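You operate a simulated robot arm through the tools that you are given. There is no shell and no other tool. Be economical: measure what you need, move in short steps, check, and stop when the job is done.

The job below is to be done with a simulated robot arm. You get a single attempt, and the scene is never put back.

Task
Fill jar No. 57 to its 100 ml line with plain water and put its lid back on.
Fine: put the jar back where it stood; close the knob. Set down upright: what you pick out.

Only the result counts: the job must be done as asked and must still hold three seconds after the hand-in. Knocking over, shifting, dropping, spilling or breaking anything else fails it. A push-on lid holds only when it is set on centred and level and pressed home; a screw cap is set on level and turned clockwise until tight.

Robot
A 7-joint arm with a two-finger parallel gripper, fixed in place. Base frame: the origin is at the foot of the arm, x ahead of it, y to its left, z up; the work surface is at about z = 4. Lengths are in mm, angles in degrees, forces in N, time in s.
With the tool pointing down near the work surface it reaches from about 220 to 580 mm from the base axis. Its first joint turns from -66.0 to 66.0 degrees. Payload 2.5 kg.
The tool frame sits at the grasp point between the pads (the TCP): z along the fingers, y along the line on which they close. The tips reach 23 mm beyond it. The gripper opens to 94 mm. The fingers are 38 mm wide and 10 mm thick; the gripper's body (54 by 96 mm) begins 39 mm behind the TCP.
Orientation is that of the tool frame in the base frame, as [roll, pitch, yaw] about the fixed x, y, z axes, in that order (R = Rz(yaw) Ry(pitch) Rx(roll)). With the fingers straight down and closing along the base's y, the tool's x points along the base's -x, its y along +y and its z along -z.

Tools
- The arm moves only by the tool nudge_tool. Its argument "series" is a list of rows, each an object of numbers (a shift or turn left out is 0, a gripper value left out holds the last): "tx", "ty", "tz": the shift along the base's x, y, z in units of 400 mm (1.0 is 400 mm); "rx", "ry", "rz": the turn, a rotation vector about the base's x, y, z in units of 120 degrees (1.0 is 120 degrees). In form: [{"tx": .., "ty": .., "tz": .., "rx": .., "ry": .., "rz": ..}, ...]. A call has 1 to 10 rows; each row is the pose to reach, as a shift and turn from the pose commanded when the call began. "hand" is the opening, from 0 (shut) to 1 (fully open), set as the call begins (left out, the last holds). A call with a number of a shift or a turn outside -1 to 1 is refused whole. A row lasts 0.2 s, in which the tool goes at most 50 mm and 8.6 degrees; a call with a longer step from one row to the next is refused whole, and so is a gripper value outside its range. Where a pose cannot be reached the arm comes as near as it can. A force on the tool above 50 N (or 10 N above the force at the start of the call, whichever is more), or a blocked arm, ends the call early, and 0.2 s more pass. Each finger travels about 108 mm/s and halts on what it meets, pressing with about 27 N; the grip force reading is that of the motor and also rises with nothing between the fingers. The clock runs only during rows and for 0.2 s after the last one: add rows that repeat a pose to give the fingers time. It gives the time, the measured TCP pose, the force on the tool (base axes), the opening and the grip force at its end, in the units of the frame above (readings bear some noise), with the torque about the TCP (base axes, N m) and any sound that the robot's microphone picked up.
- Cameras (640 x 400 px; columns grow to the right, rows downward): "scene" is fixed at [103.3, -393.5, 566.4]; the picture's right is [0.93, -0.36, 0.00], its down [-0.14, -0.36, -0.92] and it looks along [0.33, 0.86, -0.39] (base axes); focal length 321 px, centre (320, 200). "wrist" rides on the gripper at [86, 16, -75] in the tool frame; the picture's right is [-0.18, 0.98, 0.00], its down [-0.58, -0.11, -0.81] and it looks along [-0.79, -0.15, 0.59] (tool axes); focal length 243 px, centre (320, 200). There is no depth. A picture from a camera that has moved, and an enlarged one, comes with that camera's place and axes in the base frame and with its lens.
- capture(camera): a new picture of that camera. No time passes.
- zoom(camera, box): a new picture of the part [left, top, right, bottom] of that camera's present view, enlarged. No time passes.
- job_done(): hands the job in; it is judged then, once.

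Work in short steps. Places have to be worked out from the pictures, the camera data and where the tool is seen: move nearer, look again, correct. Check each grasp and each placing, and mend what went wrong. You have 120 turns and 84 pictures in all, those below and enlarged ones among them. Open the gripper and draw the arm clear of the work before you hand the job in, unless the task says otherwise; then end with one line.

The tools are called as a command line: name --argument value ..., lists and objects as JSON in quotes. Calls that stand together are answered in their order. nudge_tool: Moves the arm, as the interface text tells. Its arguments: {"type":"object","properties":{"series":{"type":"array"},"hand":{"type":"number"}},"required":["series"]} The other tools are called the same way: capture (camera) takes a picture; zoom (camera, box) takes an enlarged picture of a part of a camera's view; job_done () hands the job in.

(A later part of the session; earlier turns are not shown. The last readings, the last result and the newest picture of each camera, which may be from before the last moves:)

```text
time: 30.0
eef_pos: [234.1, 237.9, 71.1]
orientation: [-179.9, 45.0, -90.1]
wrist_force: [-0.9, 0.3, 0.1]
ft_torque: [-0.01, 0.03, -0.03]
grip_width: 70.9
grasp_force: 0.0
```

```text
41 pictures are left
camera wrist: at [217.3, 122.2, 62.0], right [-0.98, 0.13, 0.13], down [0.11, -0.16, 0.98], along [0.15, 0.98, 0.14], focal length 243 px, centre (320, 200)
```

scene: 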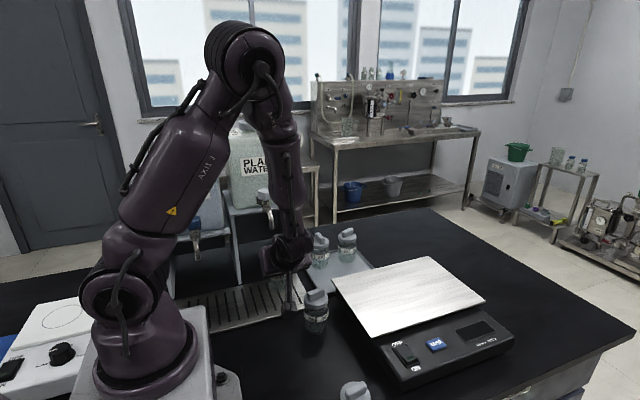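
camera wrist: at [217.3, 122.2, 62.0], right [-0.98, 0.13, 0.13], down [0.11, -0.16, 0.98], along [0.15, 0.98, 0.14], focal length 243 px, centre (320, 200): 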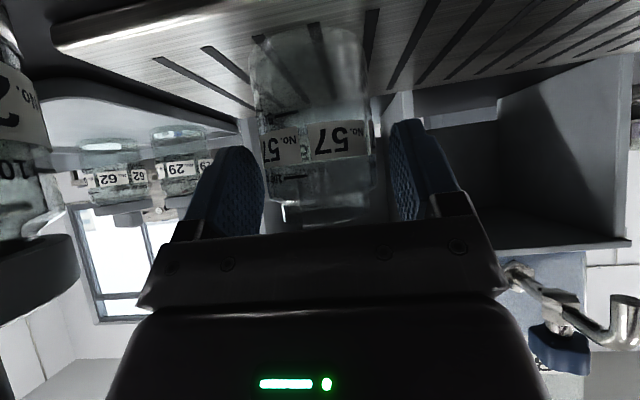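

The jar stands on the tray. I'll retreat along the tool axis and up, then check the jar under the spout.

nudge_tool --series '[{"ty": -0.05, "tz": 0.05}, {"ty": -0.11, "tz": 0.11}, {"ty": -0.17, "tz": 0.17}, {"ty": -0.19, "tz": 0.28}, {"ty": -0.2, "tz": 0.4}, {"ty": -0.2, "tz": 0.5}, {"ty": -0.2, "tz": 0.6}]'

zoom --camera "scene" --box '[200, 160, 330, 320]'

capture --camera "wrist"

```text
time: 31.6
eef_pos: [233.2, 155.5, 312.3]
orientation: [179.8, 45.0, -90.1]
wrist_force: [0.7, -0.6, -0.6]
ft_torque: [0.03, -0.01, 0.02]
grip_width: 70.6
grasp_force: 0.2
```

```text
2.50 times, centred on (265, 240) of scene
camera zoom: at [103.3, -393.5, 566.4], right [0.93, -0.36, 0.0], down [-0.14, -0.36, -0.92], along [0.33, 0.86, -0.39], focal length 803 px, centre (458, 100)
```

zoom: 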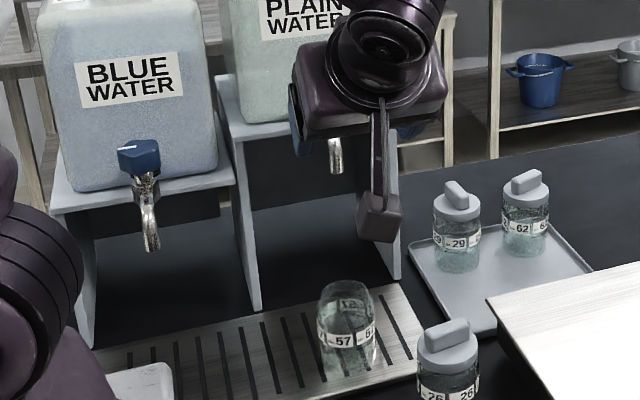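

```text
39 pictures are left
camera wrist: at [216.4, 41.1, 302.7], right [-0.98, 0.13, 0.13], down [0.11, -0.16, 0.98], along [0.15, 0.98, 0.14], focal length 243 px, centre (320, 200)
```

wrist: 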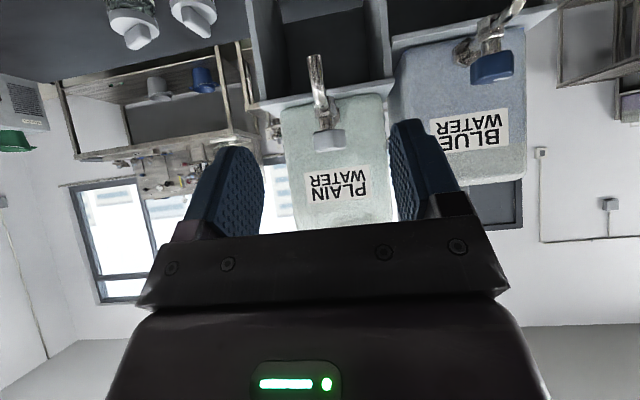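

The jar rim is right under the spout: the projection matches at (344, 294). Next I'll bring the hand upright above the knob.

nudge_tool --series '[{"rx": -0.0625, "tz": 0.05}, {"rx": -0.125, "ty": 0.05, "tz": 0.1}, {"rx": -0.1875, "ty": 0.12, "tz": 0.12}, {"rx": -0.25, "ty": 0.2, "tz": 0.12}, {"rx": -0.3125, "ty": 0.26, "tz": 0.12}, {"rx": -0.375, "ty": 0.27, "tz": 0.12}, {"rx": -0.375, "ty": 0.27, "tz": 0.12}]' --hand 0.6

capture --camera "wrist"

zoom --camera "scene" --box '[220, 110, 320, 210]'

```text
time: 33.2
eef_pos: [228.6, 275.7, 373.0]
orientation: [-179.9, 0.2, -89.9]
wrist_force: [0.1, -0.6, 0.9]
ft_torque: [0.01, -0.02, -0.01]
grip_width: 56.5
grasp_force: 0.0
out of reach, approached as far as the arm can: row 5, 6, 7
```

```text
38 pictures are left
camera wrist: at [212.5, 187.7, 446.4], right [-0.98, 0.18, 0.0], down [0.11, 0.58, 0.81], along [0.15, 0.79, -0.59], focal length 243 px, centre (320, 200)
```

wrist: 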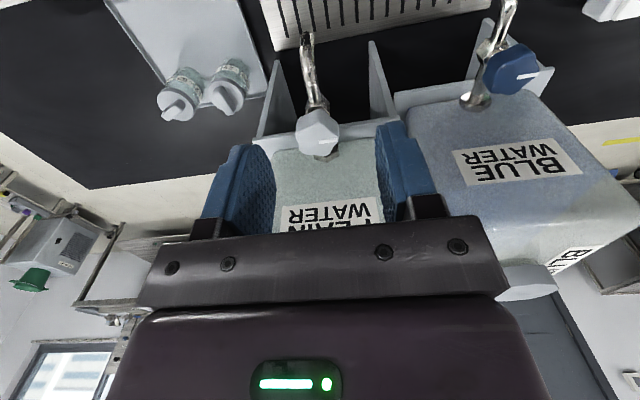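

```text
4.00 times, centred on (270, 160) of scene
camera zoom: at [103.3, -393.5, 566.4], right [0.93, -0.36, 0.0], down [-0.14, -0.36, -0.92], along [0.33, 0.86, -0.39], focal length 1284 px, centre (520, 360)
```

zoom: 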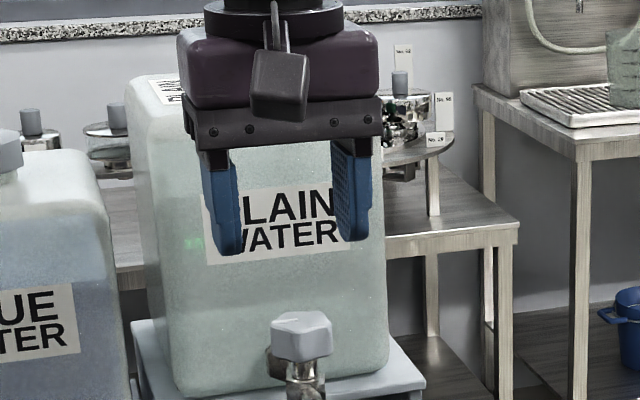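

The arm reached a limit at yaw -90 here, probably the last joint. I'll turn toward yaw -172, which leaves room to turn the knob counter-clockwise. The knob re-measures at about (236, 298), top z≈297.

nudge_tool --series '[{"rz": -0.068}, {"rz": -0.136}, {"rz": -0.204}, {"rz": -0.272}, {"rz": -0.34}, {"rz": -0.408, "tx": 0.005, "ty": 0.02, "tz": -0.02}, {"rz": -0.476, "tx": 0.01, "ty": 0.04, "tz": -0.04}, {"rz": -0.544, "tx": 0.017, "ty": 0.054, "tz": -0.06}, {"rz": -0.612, "tx": 0.017, "ty": 0.054, "tz": -0.07}, {"rz": -0.68, "tx": 0.017, "ty": 0.054, "tz": -0.07}]'

capture --camera "wrist"

zoom --camera "scene" --box '[220, 130, 320, 230]'

```text
time: 35.4
eef_pos: [204.3, 274.7, 336.8]
orientation: [179.9, 0.2, -171.5]
wrist_force: [-0.4, 0.3, 0.5]
ft_torque: [0.02, 0.04, -0.02]
grip_width: 56.3
grasp_force: 0.1
out of reach, approached as far as the arm can: row 6, 7, 8, 9, 10
```

```text
36 pictures are left
camera wrist: at [114.8, 276.5, 410.6], right [0.04, 1.0, 0.0], down [0.59, -0.02, 0.81], along [0.81, -0.03, -0.59], focal length 243 px, centre (320, 200)
```

wrist: 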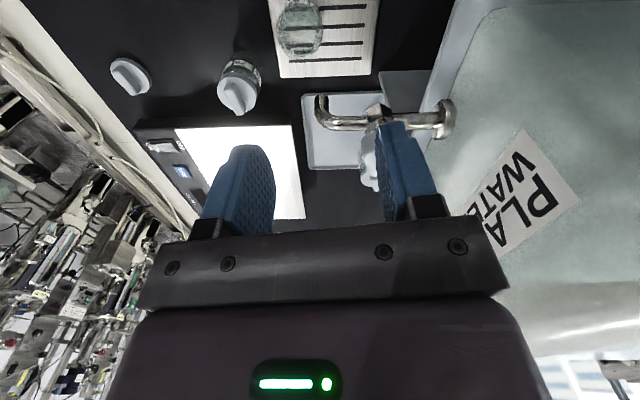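

```text
4.00 times, centred on (270, 180) of scene
camera zoom: at [103.3, -393.5, 566.4], right [0.93, -0.36, 0.0], down [-0.14, -0.36, -0.92], along [0.33, 0.86, -0.39], focal length 1284 px, centre (520, 280)
```

zoom: 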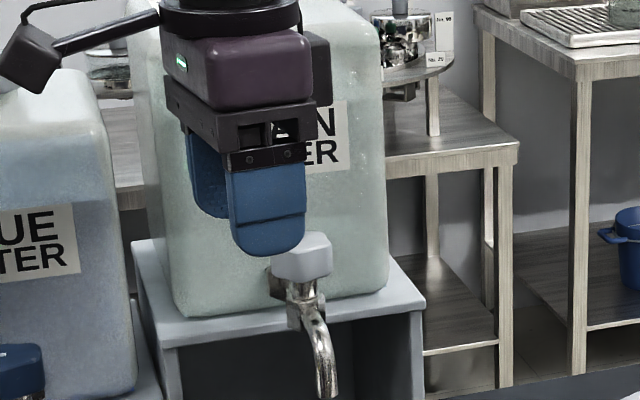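

The arm stopped at (204, 275), not over the knob, so this yaw is a limit too. I'll try a mid yaw of about -140 and then move over the knob.

nudge_tool --series '[{"rz": 0.066, "tz": 0.03}, {"rz": 0.132, "tz": 0.05}, {"rz": 0.198, "tz": 0.05}, {"rz": 0.264, "tz": 0.05}, {"rz": 0.264, "tx": 0.04, "ty": 0.025, "tz": 0.05}, {"rz": 0.264, "tx": 0.078, "ty": 0.057, "tz": 0.05}, {"rz": 0.264, "tx": 0.078, "ty": 0.057, "tz": 0.05}]'

```text
time: 37.0
eef_pos: [220.7, 285.4, 359.0]
orientation: [-179.9, 0.0, -139.9]
wrist_force: [0.2, 0.0, -0.6]
ft_torque: [0.01, -0.02, 0.0]
grip_width: 56.2
grasp_force: 0.0
out of reach, approached as far as the arm can: row 6, 7
```

It stopped short again. I'll look at the whole arm to see what limits it.

capture --camera "scene"

```text
34 pictures are left
```

scene: 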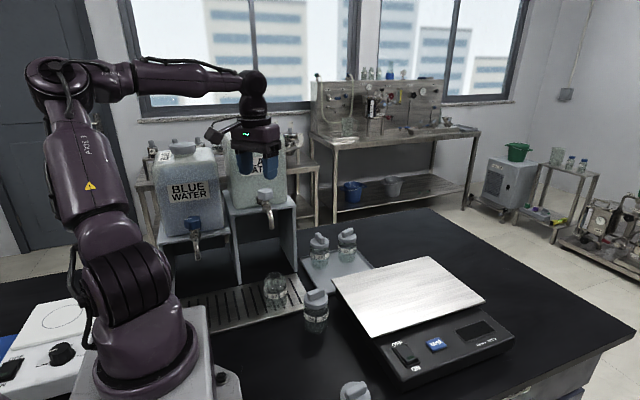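

I'll retry with small translations from here to see whether it can progress.

nudge_tool --series '[{"tx": 0.01, "ty": 0.008}, {"tx": 0.02, "ty": 0.016}, {"tx": 0.037, "ty": 0.03}, {"tx": 0.037, "ty": 0.03}]'

```text
time: 38.0
eef_pos: [220.4, 285.6, 359.3]
orientation: [-180.0, 0.1, -139.9]
wrist_force: [-0.3, 0.4, 0.4]
ft_torque: [0.01, -0.02, 0.01]
grip_width: 56.6
grasp_force: 0.0
out of reach, approached as far as the arm can: row 1, 2, 3, 4
```

nudge_tool --series '[{"tx": 0.02}, {"tx": 0.0375}, {"tx": 0.0375}]'

```text
time: 38.8
eef_pos: [220.9, 285.7, 358.9]
orientation: [-180.0, 0.0, -139.9]
wrist_force: [0.0, 0.0, 0.9]
ft_torque: [-0.02, -0.02, 0.01]
grip_width: 56.3
grasp_force: 0.0
out of reach, approached as far as the arm can: row 1, 2, 3
```

It's stuck in a poor joint configuration. I'll go back toward the starting pose and approach the knob from there with a fresh posture.

nudge_tool --series '[{"tz": 0.08, "ty": -0.03}, {"tz": 0.16, "ty": -0.08, "tx": 0.02}, {"tz": 0.24, "ty": -0.14, "tx": 0.05}, {"tz": 0.3, "ty": -0.2, "tx": 0.1, "rz": -0.06}, {"tz": 0.34, "ty": -0.24, "tx": 0.15, "rz": -0.12}, {"tz": 0.35, "ty": -0.24, "tx": 0.15, "rz": -0.18}, {"tz": 0.35, "ty": -0.24, "tx": 0.15, "rz": -0.24}]'

capture --camera "scene"

```text
time: 40.4
eef_pos: [248.5, 169.2, 489.2]
orientation: [180.0, 0.1, -168.8]
wrist_force: [-0.3, -0.2, 1.1]
ft_torque: [-0.02, -0.02, 0.0]
grip_width: 56.3
grasp_force: 0.0
out of reach, approached as far as the arm can: row 5, 6, 7
```

```text
33 pictures are left
```

scene: 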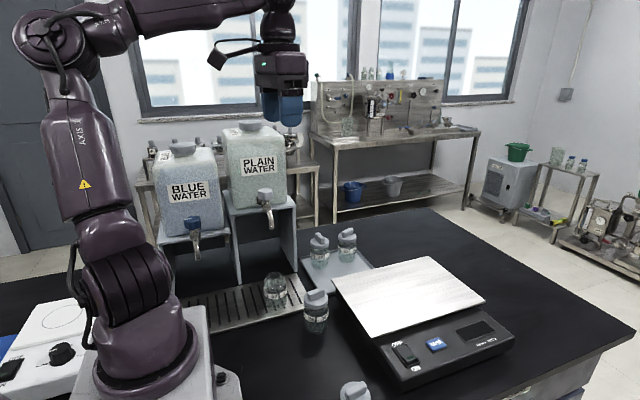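

The arm is still in a folded-back posture. I'll go toward a pose that worked early on, near (300, 55, 300), to unwind it.

nudge_tool --series '[{"tz": -0.08, "ty": -0.04}, {"tz": -0.16, "ty": -0.08, "tx": 0.02}, {"tz": -0.24, "ty": -0.14, "tx": 0.04}, {"tz": -0.32, "ty": -0.2, "tx": 0.06}, {"tz": -0.4, "ty": -0.26, "tx": 0.09}, {"tz": -0.45, "ty": -0.29, "tx": 0.14}, {"tz": -0.47, "ty": -0.29, "tx": 0.2}, {"tz": -0.47, "ty": -0.29, "tx": 0.28}, {"tz": -0.47, "ty": -0.29, "tx": 0.36}, {"tz": -0.47, "ty": -0.29, "tx": 0.4}]'

capture --camera "scene"

```text
time: 42.6
eef_pos: [271.7, 59.8, 327.4]
orientation: [180.0, 0.1, -168.9]
wrist_force: [0.2, -0.2, 0.8]
ft_torque: [0.04, -0.01, 0.01]
grip_width: 56.7
grasp_force: 0.0
out of reach, approached as far as the arm can: row 5, 6, 7, 8, 9, 10
```

```text
32 pictures are left
```

scene: 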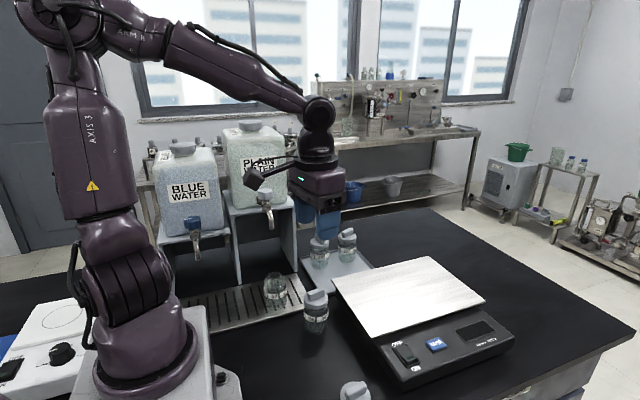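

zoom --camera "scene" --box '[0, 0, 360, 400]'

```text
1.00 times, centred on (180, 200) of scene (not enlarged: the box is as wide or as high as the picture)
camera zoom: at [103.3, -393.5, 566.4], right [0.93, -0.36, 0.0], down [-0.14, -0.36, -0.92], along [0.33, 0.86, -0.39], focal length 321 px, centre (460, 200)
```

zoom: 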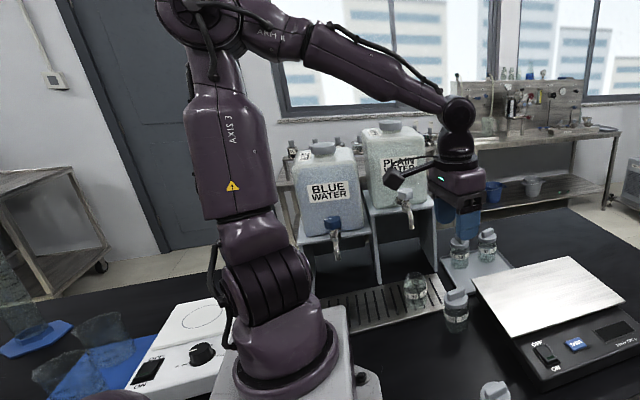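

The base joint looks pinned near its +66° end with the elbow swung out. I'll make a wide sweep to -y and outward at height to force it to unwind.

nudge_tool --series '[{"ty": -0.11}, {"ty": -0.22}, {"ty": -0.33}, {"ty": -0.44}, {"ty": -0.55}, {"ty": -0.55, "tx": 0.1}, {"ty": -0.55, "tx": 0.2}, {"ty": -0.5, "tx": 0.3}, {"ty": -0.4, "tx": 0.33}, {"ty": -0.3, "tx": 0.33}]'

capture --camera "scene"

```text
time: 44.8
eef_pos: [254.6, -14.2, 342.8]
orientation: [179.9, 0.3, -168.8]
wrist_force: [-0.4, 0.4, 0.7]
ft_torque: [-0.01, -0.03, -0.02]
grip_width: 56.7
grasp_force: 0.0
out of reach, approached as far as the arm can: row 1, 2, 3, 4, 5, 6, 7, 8, 9, 10
```

```text
30 pictures are left
```

scene: 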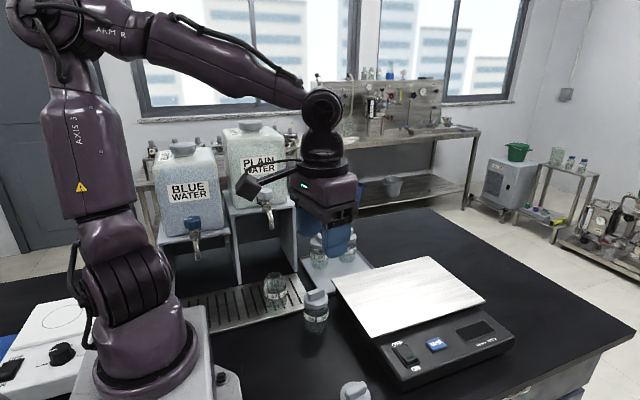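

Comparing pictures, the base joint looks pinned at its -66° end. Sweeping the hand rigidly around the base axis toward +y should draw it off that limit.

nudge_tool --series '[{"ty": 0.0905, "rz": 0.068}, {"tx": -0.0165, "ty": 0.184, "rz": 0.136}, {"tx": -0.0455, "ty": 0.274, "rz": 0.204}, {"tx": -0.087, "ty": 0.359, "rz": 0.272}, {"tx": -0.141, "ty": 0.437, "rz": 0.34}, {"tx": -0.206, "ty": 0.5055, "rz": 0.408}, {"tx": -0.28, "ty": 0.564, "rz": 0.476}]'

capture --camera "scene"

```text
time: 46.4
eef_pos: [132.1, 207.6, 349.8]
orientation: [-180.0, -0.1, -111.5]
wrist_force: [0.1, -0.3, 0.0]
ft_torque: [0.0, 0.04, 0.02]
grip_width: 56.2
grasp_force: 0.0
```

```text
29 pictures are left
```

scene: 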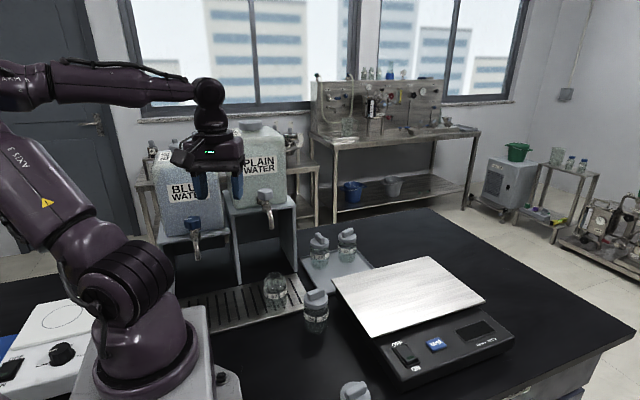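

The base joint moved off its limit. Now I'll extend outward toward the knob position.

nudge_tool --series '[{"tx": 0.06, "ty": 0.04, "tz": 0.01}, {"tx": 0.12, "ty": 0.08, "tz": 0.02}, {"tx": 0.18, "ty": 0.12, "tz": 0.02}, {"tx": 0.22, "ty": 0.17, "tz": 0.02}, {"tx": 0.2575, "ty": 0.222, "tz": 0.01}, {"tx": 0.2575, "ty": 0.222, "tz": 0.0}]'

capture --camera "scene"

```text
time: 47.8
eef_pos: [221.8, 274.2, 360.3]
orientation: [180.0, 0.0, -111.7]
wrist_force: [0.5, -0.4, -0.4]
ft_torque: [0.02, 0.02, 0.0]
grip_width: 56.6
grasp_force: 0.1
out of reach, approached as far as the arm can: row 5, 6
```

```text
28 pictures are left
```

scene: 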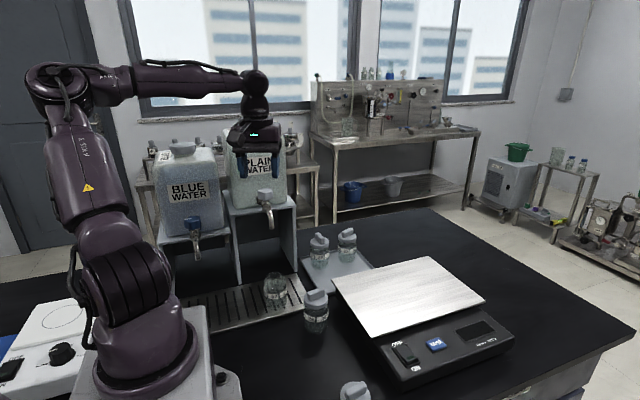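

The base joint was dragged back again because the elbow is misaligned with the reach plane. I'll ratchet it: retract to a small radius, sweep to -y past the pin, then sweep back rigidly.

nudge_tool --series '[{"tx": -0.06, "ty": -0.07, "tz": -0.01}, {"tx": -0.12, "ty": -0.14, "tz": -0.02}, {"tx": -0.18, "ty": -0.21, "tz": -0.025}, {"tx": -0.117, "ty": -0.268, "tz": -0.025, "rz": -0.0667}, {"tx": -0.063, "ty": -0.333, "tz": -0.025, "rz": -0.1334}, {"tx": -0.0195, "ty": -0.404, "tz": -0.025, "rz": -0.2}, {"tx": 0.015, "ty": -0.4815, "tz": -0.025, "rz": -0.2667}, {"tx": 0.038, "ty": -0.563, "tz": -0.025, "rz": -0.3334}, {"tx": 0.049, "ty": -0.6465, "tz": -0.025, "rz": -0.4}, {"tx": 0.049, "ty": -0.7305, "tz": -0.025, "rz": -0.4667}]'

```text
time: 50.0
eef_pos: [242.5, -12.4, 345.9]
orientation: [-179.9, 0.0, -167.8]
wrist_force: [-0.4, 0.4, -1.4]
ft_torque: [0.03, -0.02, 0.0]
grip_width: 56.5
grasp_force: 0.1
```

No clipping so far. I'll continue the sweep to about -55° azimuth.

nudge_tool --series '[{"tx": -0.028, "ty": -0.08, "rz": -0.0667}, {"tx": -0.05, "ty": -0.159, "rz": -0.1334}, {"tx": -0.0815, "ty": -0.234, "rz": -0.2}, {"tx": -0.124, "ty": -0.3045, "rz": -0.2667}, {"tx": -0.175, "ty": -0.3675, "rz": -0.3334}, {"tx": -0.235, "ty": -0.424, "rz": -0.4}, {"tx": -0.3025, "ty": -0.47, "rz": -0.4667}]'

capture --camera "scene"

```text
time: 51.6
eef_pos: [160.4, -80.0, 319.8]
orientation: [177.7, 1.1, 139.4]
wrist_force: [-0.4, -0.8, 0.8]
ft_torque: [0.0, 0.04, 0.03]
grip_width: 56.3
grasp_force: 0.2
out of reach, approached as far as the arm can: row 2, 3, 4, 5, 6, 7
```

```text
27 pictures are left
```

scene: 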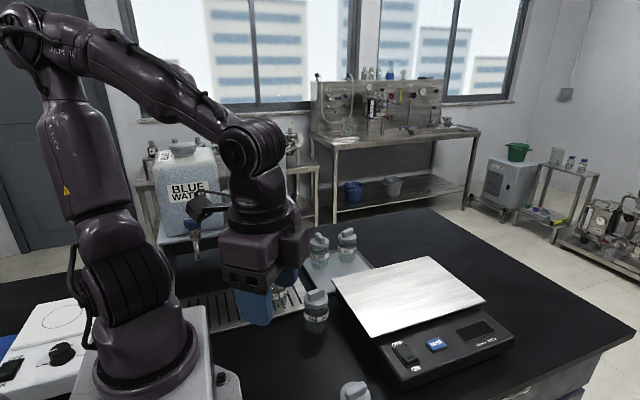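

Partial gain: the elbow swivelled while the base joint stayed pinned. Now I'll sweep rigidly back to +y.

nudge_tool --series '[{"tx": 0.04, "ty": 0.0525, "tz": 0.01, "rz": 0.0667}, {"tx": 0.0735, "ty": 0.112, "tz": 0.02, "rz": 0.1334}, {"tx": 0.0985, "ty": 0.178, "tz": 0.03, "rz": 0.2}, {"tx": 0.114, "ty": 0.2495, "tz": 0.04, "rz": 0.2667}, {"tx": 0.119, "ty": 0.325, "tz": 0.05, "rz": 0.3334}, {"tx": 0.113, "ty": 0.4025, "tz": 0.06, "rz": 0.4}, {"tx": 0.095, "ty": 0.481, "tz": 0.07, "rz": 0.4667}, {"tx": 0.065, "ty": 0.5575, "tz": 0.075, "rz": 0.5334}, {"tx": 0.0195, "ty": 0.628, "tz": 0.075, "rz": 0.6}, {"tx": -0.012, "ty": 0.6635, "tz": 0.075, "rz": 0.64}]'

capture --camera "scene"

```text
time: 53.8
eef_pos: [162.5, 178.2, 350.1]
orientation: [177.6, 1.1, -143.5]
wrist_force: [-0.6, 0.3, 0.6]
ft_torque: [-0.01, 0.01, -0.01]
grip_width: 56.5
grasp_force: 0.0
```

```text
26 pictures are left
```

scene: 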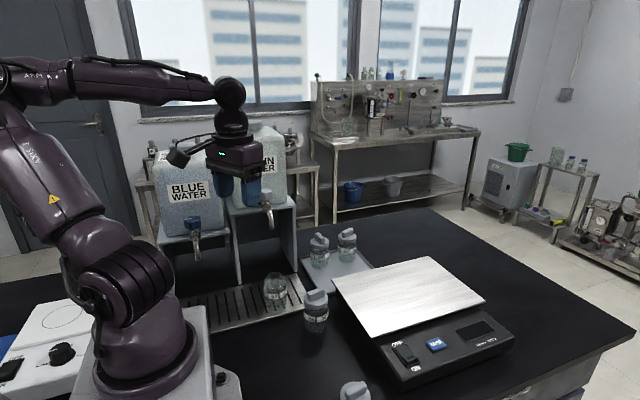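

I'll try extending to the knob from this posture, and correct the small residual tilt on the way.

nudge_tool --series '[{"tx": 0.045, "ty": 0.075, "rx": -0.01, "ry": -0.002}, {"tx": 0.09, "ty": 0.15, "rx": -0.0215, "ry": -0.0045}, {"tx": 0.135, "ty": 0.225, "rx": -0.0215, "ry": -0.0045}, {"tx": 0.1825, "ty": 0.2975, "rx": -0.0215, "ry": -0.0045}, {"tx": 0.1825, "ty": 0.2975, "rx": -0.0215, "ry": -0.0045}]'

capture --camera "scene"

```text
time: 55.0
eef_pos: [221.6, 279.5, 354.0]
orientation: [180.0, 0.0, -143.6]
wrist_force: [-0.9, -0.8, 1.0]
ft_torque: [-0.01, 0.03, 0.01]
grip_width: 56.2
grasp_force: 0.0
out of reach, approached as far as the arm can: row 4, 5
```

```text
25 pictures are left
```

scene: 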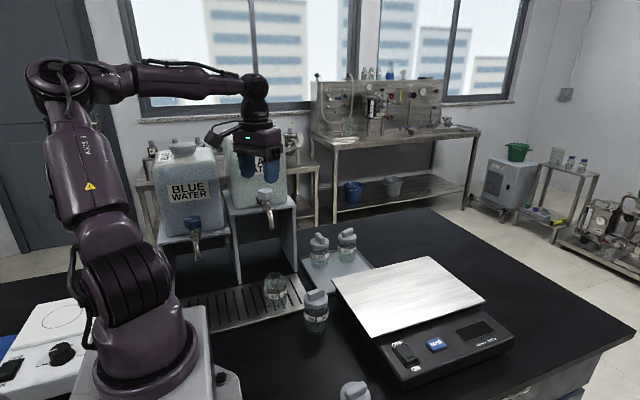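

Same stuck posture. A better plan is to take the hand to about -60° azimuth at small radius, where the pinned base joint lines up with the reach plane. There I extend outward, then sweep back at large radius. First I'll retract and arc.

nudge_tool --series '[{"tx": -0.061, "ty": -0.0766}, {"tx": -0.122, "ty": -0.153}, {"tx": -0.183, "ty": -0.2297}, {"tx": -0.244, "ty": -0.306}, {"tx": -0.1825, "ty": -0.364, "rz": -0.05}, {"tx": -0.13, "ty": -0.434, "rz": -0.1}, {"tx": -0.0905, "ty": -0.511, "rz": -0.15}, {"tx": -0.065, "ty": -0.595, "rz": -0.2}, {"tx": -0.054, "ty": -0.681, "rz": -0.25}, {"tx": -0.059, "ty": -0.768, "rz": -0.3}]'

```text
time: 57.2
eef_pos: [201.0, -30.9, 352.0]
orientation: [180.0, 0.0, -179.7]
wrist_force: [0.1, -0.2, 0.0]
ft_torque: [0.04, 0.01, 0.02]
grip_width: 56.7
grasp_force: 0.1
```

nudge_tool --series '[{"tx": -0.035, "ty": -0.07, "rz": -0.05}, {"tx": -0.064, "ty": -0.141, "rz": -0.1}, {"tx": -0.102, "ty": -0.207, "rz": -0.15}, {"tx": -0.15, "ty": -0.266, "rz": -0.2}, {"tx": -0.2075, "ty": -0.317, "rz": -0.25}, {"tx": -0.2575, "ty": -0.35, "rz": -0.3}]'

capture --camera "scene"

```text
time: 58.6
eef_pos: [158.8, -69.7, 329.6]
orientation: [179.3, 0.4, 145.4]
wrist_force: [0.2, -0.3, -0.4]
ft_torque: [0.0, -0.01, 0.02]
grip_width: 56.6
grasp_force: 0.1
out of reach, approached as far as the arm can: row 2, 3, 4, 5, 6
```

```text
24 pictures are left
```

scene: 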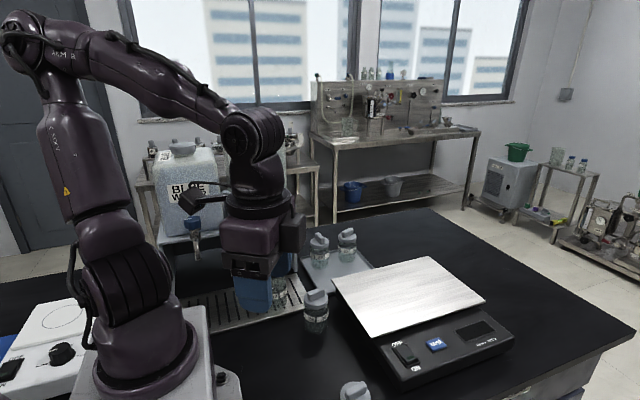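

Another limit here, possibly the wrist's turn. I'll try moving outward along -40° azimuth while turning the yaw back.

nudge_tool --series '[{"rz": 0.06}, {"rz": 0.12, "ty": -0.03}, {"rz": 0.18, "tx": 0.02, "ty": -0.08}, {"rz": 0.24, "tx": 0.06, "ty": -0.15}, {"rz": 0.3, "tx": 0.12, "ty": -0.22}, {"rz": 0.3, "tx": 0.19, "ty": -0.29}, {"rz": 0.3, "tx": 0.26, "ty": -0.36}, {"rz": 0.3, "tx": 0.33, "ty": -0.42}]'

capture --camera "scene"

```text
time: 60.4
eef_pos: [196.5, -63.0, 323.8]
orientation: [179.9, 0.2, -179.6]
wrist_force: [-0.4, 0.6, 1.2]
ft_torque: [-0.04, -0.01, 0.01]
grip_width: 56.4
grasp_force: 0.1
out of reach, approached as far as the arm can: row 2, 3, 4, 5, 6, 7, 8
```

```text
23 pictures are left
```

scene: 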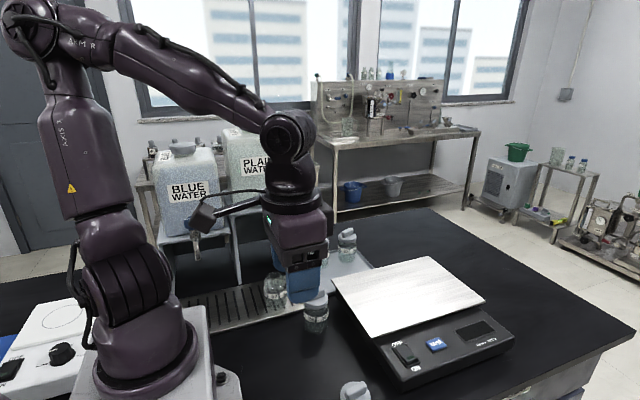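

The upper arm looks nearly upright with the elbow off to one side, so it can't lean into the reach direction. At low height the arm must lean forward strongly, so I'll try going low over the free front area and reaching out.

nudge_tool --series '[{"tz": -0.1, "ty": 0.03}, {"tz": -0.2, "ty": 0.06, "tx": 0.03}, {"tz": -0.3, "ty": 0.06, "tx": 0.08}, {"tz": -0.38, "ty": 0.06, "tx": 0.16}, {"tz": -0.4, "ty": 0.06, "tx": 0.26}, {"tz": -0.4, "ty": 0.06, "tx": 0.36}, {"tz": -0.4, "ty": 0.06, "tx": 0.46}, {"tz": -0.4, "ty": 0.06, "tx": 0.56}, {"tz": -0.4, "ty": 0.06, "tx": 0.6}]'

```text
time: 62.4
eef_pos: [222.2, -2.5, 250.2]
orientation: [180.0, 0.2, -179.6]
wrist_force: [-0.2, -0.5, 0.0]
ft_torque: [0.01, 0.0, -0.01]
grip_width: 56.5
grasp_force: 0.0
out of reach, approached as far as the arm can: row 2, 3, 4, 5, 6, 7, 8, 9
```

Stuck in height as well, so the vertical-hand constraint is what binds. The tilted poses worked, so I'll reverse my route: back to near (225, 158, 340) at yaw -90, then tilt again.

nudge_tool --series '[{"rz": 0.07, "tz": 0.05}, {"rz": 0.14, "ty": 0.04, "tz": 0.1}, {"rz": 0.21, "ty": 0.08, "tz": 0.15}, {"rz": 0.28, "ty": 0.13, "tz": 0.2}, {"rz": 0.35, "ty": 0.18, "tz": 0.23}, {"rz": 0.42, "ty": 0.23, "tz": 0.23}, {"rz": 0.49, "ty": 0.28, "tz": 0.23}, {"rz": 0.56, "ty": 0.33, "tz": 0.23}, {"rz": 0.63, "ty": 0.38, "tz": 0.23}, {"rz": 0.7, "ty": 0.4, "tz": 0.23}]'

nudge_tool --series '[{"rx": 0.0625, "rz": 0.02}, {"rx": 0.125, "rz": 0.02}, {"rx": 0.1875, "rz": 0.02}, {"rx": 0.25, "rz": 0.02}, {"rx": 0.3125, "rz": 0.02}, {"rx": 0.375, "rz": 0.02}]'

capture --camera "scene"

```text
time: 64.6
eef_pos: [215.8, 153.6, 342.5]
orientation: [-180.0, 0.0, -95.5]
wrist_force: [-0.6, -0.7, -0.1]
ft_torque: [-0.02, 0.01, 0.02]
grip_width: 56.4
grasp_force: 0.1
```

```text
time: 66.0
eef_pos: [217.3, 154.0, 342.8]
orientation: [175.8, 44.8, -94.7]
wrist_force: [0.0, 0.8, 0.0]
ft_torque: [-0.02, 0.02, -0.01]
grip_width: 56.6
grasp_force: 0.1
```

```text
22 pictures are left
```

scene: 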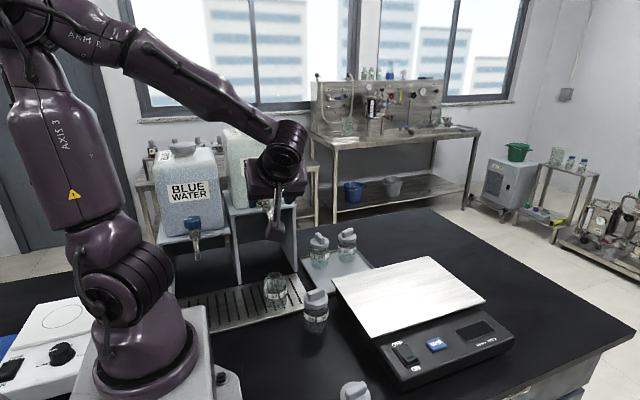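

The tilted pose is reached. I'll continue reversing: to (300, 45, 200) at yaw -120, then out to (357, 30, 195).

nudge_tool --series '[{"tx": 0.04, "ty": -0.05, "tz": -0.06, "rz": -0.04}, {"tx": 0.08, "ty": -0.1, "tz": -0.12, "rz": -0.08}, {"tx": 0.12, "ty": -0.16, "tz": -0.19, "rz": -0.12}, {"tx": 0.16, "ty": -0.22, "tz": -0.26, "rz": -0.16}, {"tx": 0.2075, "ty": -0.2725, "tz": -0.34, "rz": -0.21}, {"tx": 0.28, "ty": -0.29, "tz": -0.36, "rz": -0.21}, {"tx": 0.35, "ty": -0.31, "tz": -0.37, "rz": -0.21}, {"tx": 0.35, "ty": -0.31, "tz": -0.37, "rz": -0.21}]'

```text
time: 67.8
eef_pos: [358.6, 28.4, 196.4]
orientation: [175.6, 44.8, -120.1]
wrist_force: [1.0, -0.1, 0.7]
ft_torque: [0.02, 0.02, 0.0]
grip_width: 56.4
grasp_force: 0.0
```

No clipping. Now I'll turn back to yaw about -174 while moving outward.

nudge_tool --series '[{"rz": -0.065, "tx": 0.02, "ty": 0.02}, {"rz": -0.13, "tx": 0.04, "ty": 0.04}, {"rz": -0.195, "tx": 0.06, "ty": 0.06}, {"rz": -0.26, "tx": 0.08, "ty": 0.08}, {"rz": -0.325, "tx": 0.1, "ty": 0.1}, {"rz": -0.39, "tx": 0.1, "ty": 0.12}, {"rz": -0.45, "tx": 0.1, "ty": 0.13}]'

nudge_tool --series '[{"tz": 0.03, "rx": -0.0065, "ry": 0.0622}, {"tz": 0.06, "rx": -0.013, "ry": 0.1244}, {"tz": 0.09, "rx": -0.0195, "ry": 0.1866}, {"tz": 0.12, "rx": -0.026, "ry": 0.2488}, {"tz": 0.15, "rx": -0.0325, "ry": 0.311}, {"tz": 0.18, "rx": -0.0392, "ry": 0.373}]'

capture --camera "scene"

```text
time: 69.4
eef_pos: [396.9, 81.2, 195.0]
orientation: [175.7, 44.8, -174.0]
wrist_force: [0.1, -0.1, 0.6]
ft_torque: [0.04, 0.01, -0.02]
grip_width: 56.3
grasp_force: 0.1
```

```text
time: 70.8
eef_pos: [397.9, 81.2, 268.1]
orientation: [175.7, -0.4, -174.1]
wrist_force: [0.2, 0.3, 1.0]
ft_torque: [0.0, 0.0, 0.0]
grip_width: 56.0
grasp_force: 0.1
```

```text
21 pictures are left
```

scene: 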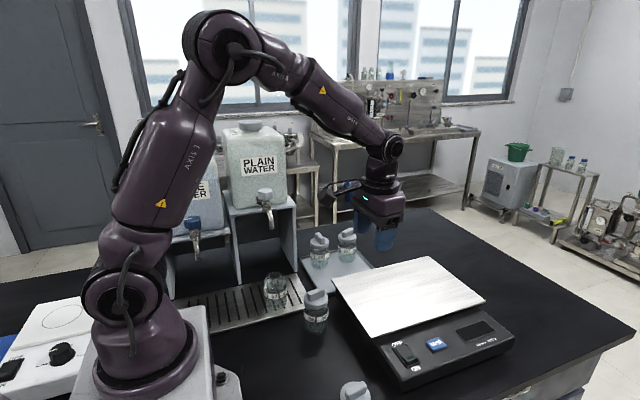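

The posture is back to normal. I'll level the hand first, then sweep at large radius to above the knob, keeping the elbow forward.

nudge_tool --series '[{"rx": -0.0353, "ry": -0.007}]'

nudge_tool --series '[{"tx": -0.034, "ty": 0.094, "tz": 0.0286, "rz": 0.0477}, {"tx": -0.0775, "ty": 0.186, "tz": 0.0572, "rz": 0.0954}, {"tx": -0.13, "ty": 0.27, "tz": 0.0858, "rz": 0.143}, {"tx": -0.189, "ty": 0.3478, "tz": 0.1144, "rz": 0.191}, {"tx": -0.254, "ty": 0.42, "tz": 0.143, "rz": 0.2385}, {"tx": -0.3275, "ty": 0.4845, "tz": 0.1716, "rz": 0.286}, {"tx": -0.404, "ty": 0.5415, "tz": 0.2, "rz": 0.334}, {"tx": -0.404, "ty": 0.5415, "tz": 0.2, "rz": 0.334}]'

capture --camera "wrist"

zoom --camera "scene" --box '[220, 120, 320, 220]'

```text
time: 71.2
eef_pos: [397.6, 81.8, 267.9]
orientation: [179.9, 0.1, -174.1]
wrist_force: [0.3, 0.5, -0.4]
ft_torque: [-0.01, 0.01, 0.0]
grip_width: 56.2
grasp_force: 0.2
```

```text
time: 73.0
eef_pos: [235.6, 299.2, 348.0]
orientation: [-179.9, 0.1, -134.0]
wrist_force: [0.0, 0.5, 0.0]
ft_torque: [0.0, 0.0, 0.0]
grip_width: 56.2
grasp_force: 0.0
```

```text
20 pictures are left
camera wrist: at [162.7, 246.7, 422.0], right [-0.58, 0.81, 0.0], down [0.48, 0.34, 0.81], along [0.66, 0.47, -0.59], focal length 243 px, centre (320, 200)
```

wrist: 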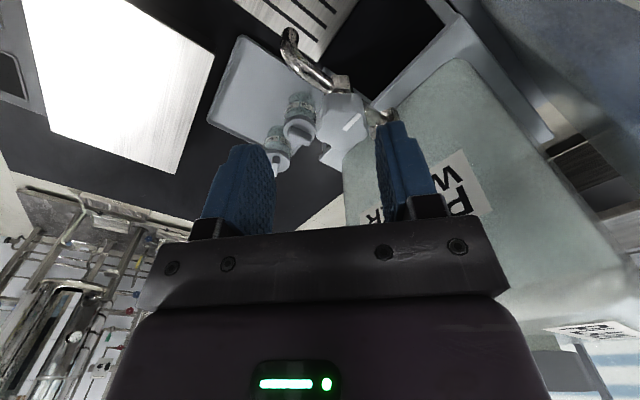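

```text
4.00 times, centred on (270, 170) of scene
camera zoom: at [103.3, -393.5, 566.4], right [0.93, -0.36, 0.0], down [-0.14, -0.36, -0.92], along [0.33, 0.86, -0.39], focal length 1284 px, centre (520, 320)
```

zoom: 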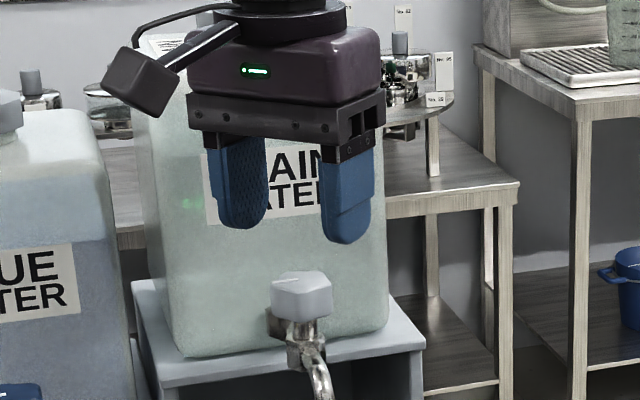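

The hand is above the knob. I'll zoom the wrist view to centre precisely.

zoom --camera "wrist" --box '[270, 60, 430, 180]'

```text
3.33 times, centred on (350, 120) of wrist
camera zoom: at [162.7, 246.7, 422.0], right [-0.58, 0.81, 0.0], down [0.48, 0.34, 0.81], along [0.66, 0.47, -0.59], focal length 809 px, centre (220, 467)
```

zoom: 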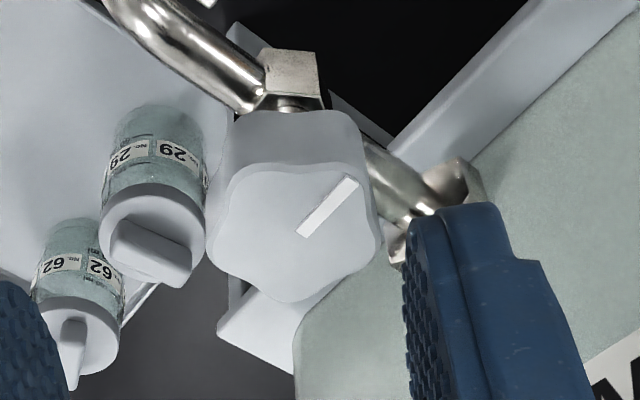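

Careful re-triangulation puts the knob at (239, 320, 286) and the spout tip at about (239, 274, 207). The jar, at about (234, 246), is roughly 27 mm short of the spout. I'll come down in front of the jar with a vertical hand at yaw -96, to nudge it along the tray as a cradle.

nudge_tool --series '[{"ty": -0.1, "rz": 0.06}, {"ty": -0.2, "rz": 0.12}, {"ty": -0.3, "rz": 0.18, "tz": -0.03}, {"ty": -0.3, "rz": 0.24, "tz": -0.12}, {"ty": -0.3, "rz": 0.3, "tz": -0.23}, {"ty": -0.3, "rz": 0.317, "tz": -0.35}, {"ty": -0.3, "rz": 0.317, "tz": -0.45}, {"ty": -0.3, "rz": 0.317, "tz": -0.55}]' --hand 0.3

capture --camera "wrist"

```text
time: 74.8
eef_pos: [234.9, 175.8, 127.9]
orientation: [-180.0, 0.3, -95.9]
wrist_force: [0.2, -0.2, 0.3]
ft_torque: [0.0, 0.02, 0.02]
grip_width: 28.1
grasp_force: 0.1
```

```text
17 pictures are left
camera wrist: at [210.2, 89.5, 201.0], right [-0.96, 0.28, 0.0], down [0.17, 0.56, 0.81], along [0.23, 0.78, -0.59], focal length 243 px, centre (320, 200)
```

wrist: 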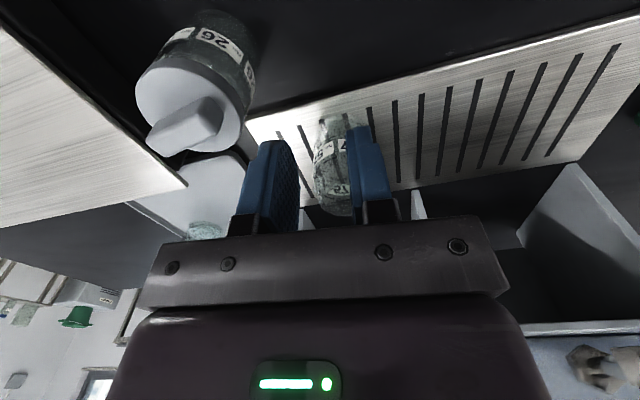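

The jar lines up roughly ahead. I'll tilt the hand 20° forward so the wrist stays clear of the spout, and lower it to pushing height in front of the jar.

nudge_tool --series '[{"tx": -0.003, "ty": -0.005, "tz": -0.05, "rx": 0.055, "ry": -0.006}, {"tx": -0.006, "ty": -0.01, "tz": -0.1, "rx": 0.11, "ry": -0.012}, {"tx": -0.008, "ty": -0.01, "tz": -0.15, "rx": 0.1658, "ry": -0.0174}, {"tx": -0.008, "ty": -0.01, "tz": -0.188, "rx": 0.1658, "ry": -0.0174}, {"tx": -0.008, "ty": -0.01, "tz": -0.188, "rx": 0.1658, "ry": -0.0174}]'

capture --camera "wrist"

```text
time: 76.0
eef_pos: [233.8, 171.5, 52.2]
orientation: [180.0, 20.3, -95.9]
wrist_force: [-0.7, 0.3, 0.8]
ft_torque: [-0.02, 0.01, 0.01]
grip_width: 28.1
grasp_force: 0.0
```

```text
16 pictures are left
camera wrist: at [205.2, 66.8, 91.0], right [-0.96, 0.27, 0.06], down [0.14, 0.25, 0.96], along [0.25, 0.93, -0.28], focal length 243 px, centre (320, 200)
```

wrist: 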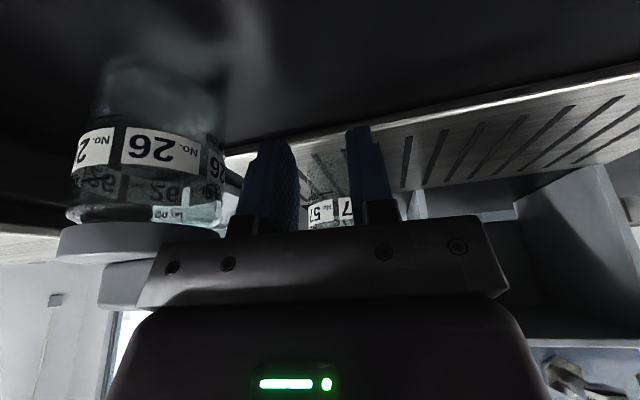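

The jar sits ahead between the fingers. I'll push slowly along +y by 53 mm, which should centre it near (239, 274).

nudge_tool --series '[{"ty": 0.03}, {"ty": 0.05}, {"ty": 0.065}, {"ty": 0.08}, {"ty": 0.092}, {"ty": 0.104}, {"ty": 0.116}, {"ty": 0.126}, {"ty": 0.133}]'

zoom --camera "scene" --box '[210, 170, 330, 310]'

```text
time: 78.0
eef_pos: [233.1, 227.6, 52.5]
orientation: [179.9, 20.2, -96.0]
wrist_force: [-0.5, -0.1, -0.2]
ft_torque: [0.01, -0.01, 0.03]
grip_width: 28.3
grasp_force: 0.0
```

```text
2.86 times, centred on (270, 240) of scene
camera zoom: at [103.3, -393.5, 566.4], right [0.93, -0.36, 0.0], down [-0.14, -0.36, -0.92], along [0.33, 0.86, -0.39], focal length 917 px, centre (463, 86)
```

zoom: 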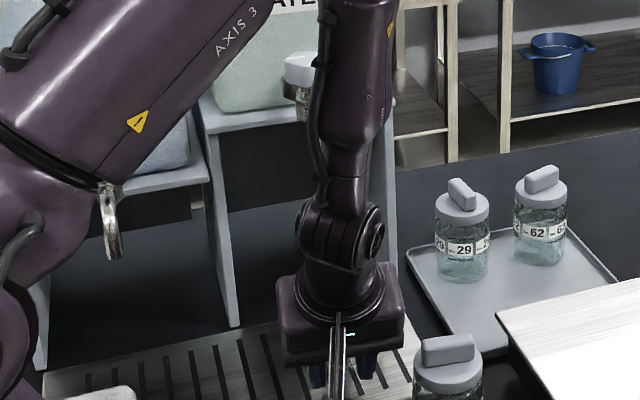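

The arm blocks the view. I'll back off, untilt and rise, then check the jar against the spout.

nudge_tool --series '[{"ty": -0.06}, {"ty": -0.13}, {"ty": -0.14, "tz": 0.1, "rx": -0.055, "ry": 0.006}, {"ty": -0.14, "tz": 0.21, "rx": -0.11, "ry": 0.012}, {"ty": -0.14, "tz": 0.32, "rx": -0.1658, "ry": 0.0174}, {"ty": -0.1, "tz": 0.43, "rx": -0.1658, "ry": 0.0174}, {"ty": -0.1, "tz": 0.54, "rx": -0.1658, "ry": 0.0174}, {"ty": -0.1, "tz": 0.64, "rx": -0.1658, "ry": 0.0174}, {"ty": -0.1, "tz": 0.74, "rx": -0.1658, "ry": 0.0174}]'

zoom --camera "scene" --box '[210, 170, 330, 310]'

zoom --camera "wrist" --box '[200, 0, 440, 160]'

```text
time: 80.0
eef_pos: [234.1, 184.7, 349.8]
orientation: [179.9, 0.2, -95.8]
wrist_force: [-0.2, -0.1, -0.1]
ft_torque: [-0.02, -0.01, 0.01]
grip_width: 28.5
grasp_force: 0.1
```

```text
2.86 times, centred on (270, 240) of scene
camera zoom: at [103.3, -393.5, 566.4], right [0.93, -0.36, 0.0], down [-0.14, -0.36, -0.92], along [0.33, 0.86, -0.39], focal length 917 px, centre (463, 86)
```

zoom: 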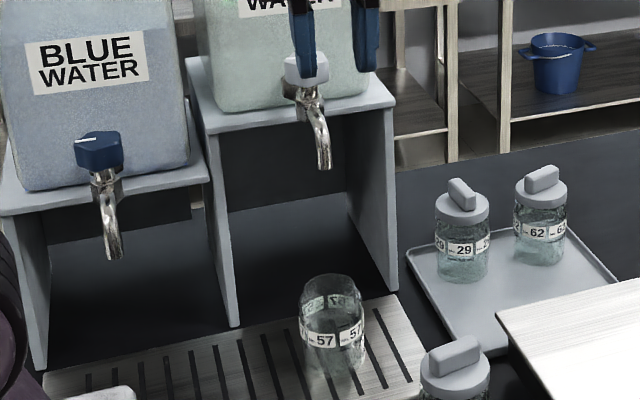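

```text
2.50 times, centred on (320, 80) of wrist
camera zoom: at [208.5, 98.6, 423.6], right [-0.96, 0.28, 0.0], down [0.17, 0.56, 0.81], along [0.23, 0.78, -0.59], focal length 606 px, centre (320, 500)
```

zoom: 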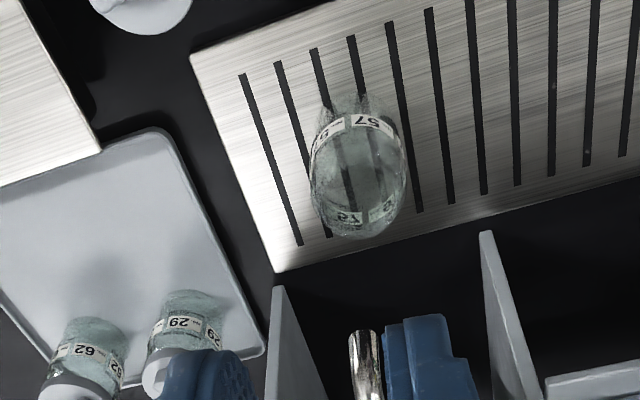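

The jar rim projects exactly below the spout in both views. Now I'll go over the knob at (239, 320) with yaw about -130, fingers clear of the pipe.

nudge_tool --series '[{"tx": 0.003, "ty": 0.08, "rz": -0.06}, {"tx": 0.006, "ty": 0.17, "rz": -0.12}, {"tx": 0.009, "ty": 0.26, "rz": -0.18}, {"tx": 0.0125, "ty": 0.338, "rz": -0.24}, {"tx": 0.0125, "ty": 0.338, "rz": -0.285, "tz": -0.03}, {"tx": 0.0125, "ty": 0.338, "rz": -0.285, "tz": -0.07}]' --hand 0.6

zoom --camera "wrist" --box '[240, 60, 400, 180]'

zoom --camera "scene" --box '[230, 150, 300, 220]'

```text
time: 81.4
eef_pos: [239.2, 321.1, 320.7]
orientation: [-180.0, 0.2, -130.2]
wrist_force: [0.7, 0.7, 0.0]
ft_torque: [-0.01, 0.02, -0.01]
grip_width: 56.1
grasp_force: 0.1
```

```text
3.33 times, centred on (320, 120) of wrist
camera zoom: at [169.4, 264.8, 393.8], right [-0.63, 0.78, 0.0], down [0.46, 0.37, 0.81], along [0.63, 0.51, -0.59], focal length 809 px, centre (320, 467)
```

zoom: 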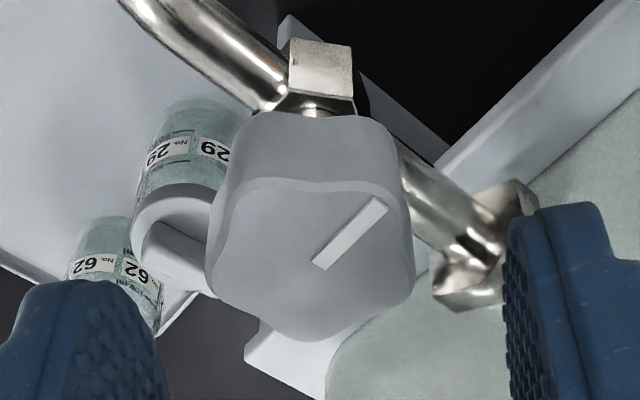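

```text
5.71 times, centred on (265, 185) of scene
camera zoom: at [103.3, -393.5, 566.4], right [0.93, -0.36, 0.0], down [-0.14, -0.36, -0.92], along [0.33, 0.86, -0.39], focal length 1835 px, centre (634, 286)
```

zoom: 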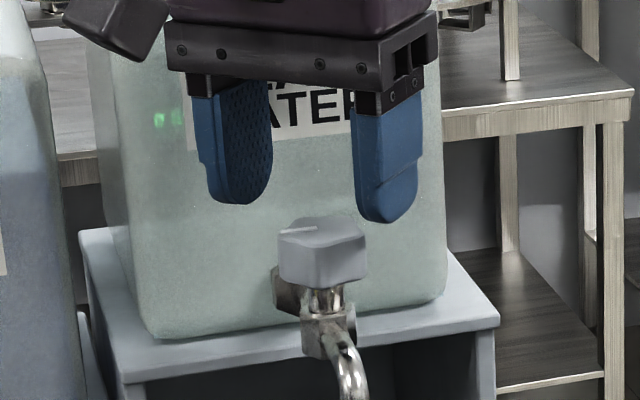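

The knob is exactly centred at (240, 320). I'll descend and grip it.

nudge_tool --series '[{"tz": -0.035}, {"tz": -0.072}]'

nudge_tool --series '[{}, {}]' --hand 0.2

```text
time: 82.0
eef_pos: [239.1, 321.7, 290.8]
orientation: [180.0, 0.2, -130.2]
wrist_force: [0.0, 1.1, -0.3]
ft_torque: [0.02, 0.02, 0.0]
grip_width: 56.5
grasp_force: 0.0
```

```text
time: 82.6
eef_pos: [239.4, 321.4, 291.0]
orientation: [180.0, 0.2, -130.2]
wrist_force: [3.8, -1.0, -3.9]
ft_torque: [0.12, -0.29, 0.21]
grip_width: 34.7
grasp_force: 45.5
```

Gripped at 34.7 mm. I'll turn counter-clockwise 15° and listen.

nudge_tool --series '[{"rz": 0.06}, {"rz": 0.125}, {"rz": 0.125}]'

```text
time: 83.4
eef_pos: [239.8, 320.2, 291.7]
orientation: [-179.8, 0.1, -115.1]
wrist_force: [14.4, -4.1, -14.8]
ft_torque: [-0.28, 0.43, 0.02]
grip_width: 34.7
grasp_force: 45.5
```

zoom --camera "scene" --box '[230, 150, 330, 290]'

```text
2.86 times, centred on (280, 220) of scene
camera zoom: at [103.3, -393.5, 566.4], right [0.93, -0.36, 0.0], down [-0.14, -0.36, -0.92], along [0.33, 0.86, -0.39], focal length 917 px, centre (434, 143)
```

zoom: 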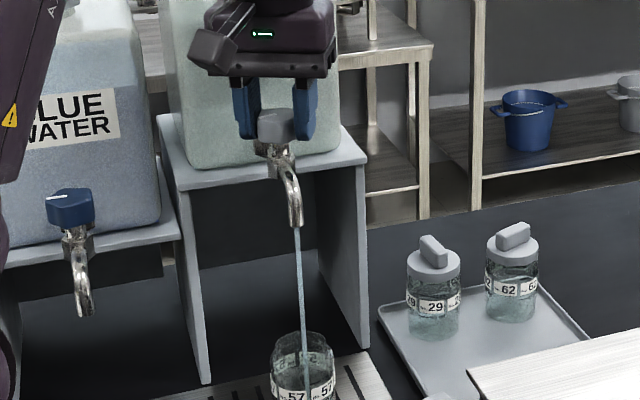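

Water is flowing in a thin stream into the jar. I'll wait 1 s and read the level to estimate the rate.

nudge_tool --series '[{}, {}, {}, {}, {}]'

zoom --camera "scene" --box '[260, 260, 300, 310]'

```text
time: 84.6
eef_pos: [240.0, 320.2, 290.4]
orientation: [-179.9, 0.1, -115.3]
wrist_force: [16.9, -8.4, -25.1]
ft_torque: [0.14, -0.04, -0.01]
grip_width: 34.6
grasp_force: 45.4
```

```text
8.00 times, centred on (280, 285) of scene
camera zoom: at [103.4, -393.5, 566.5], right [0.93, -0.36, 0.0], down [-0.14, -0.36, -0.92], along [0.33, 0.86, -0.39], focal length 2569 px, centre (640, -480)
```

zoom: 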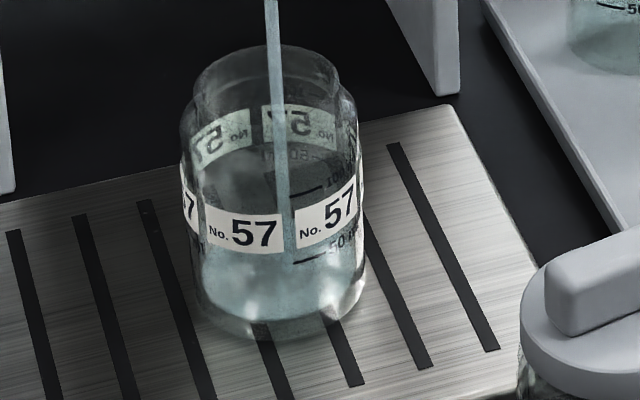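

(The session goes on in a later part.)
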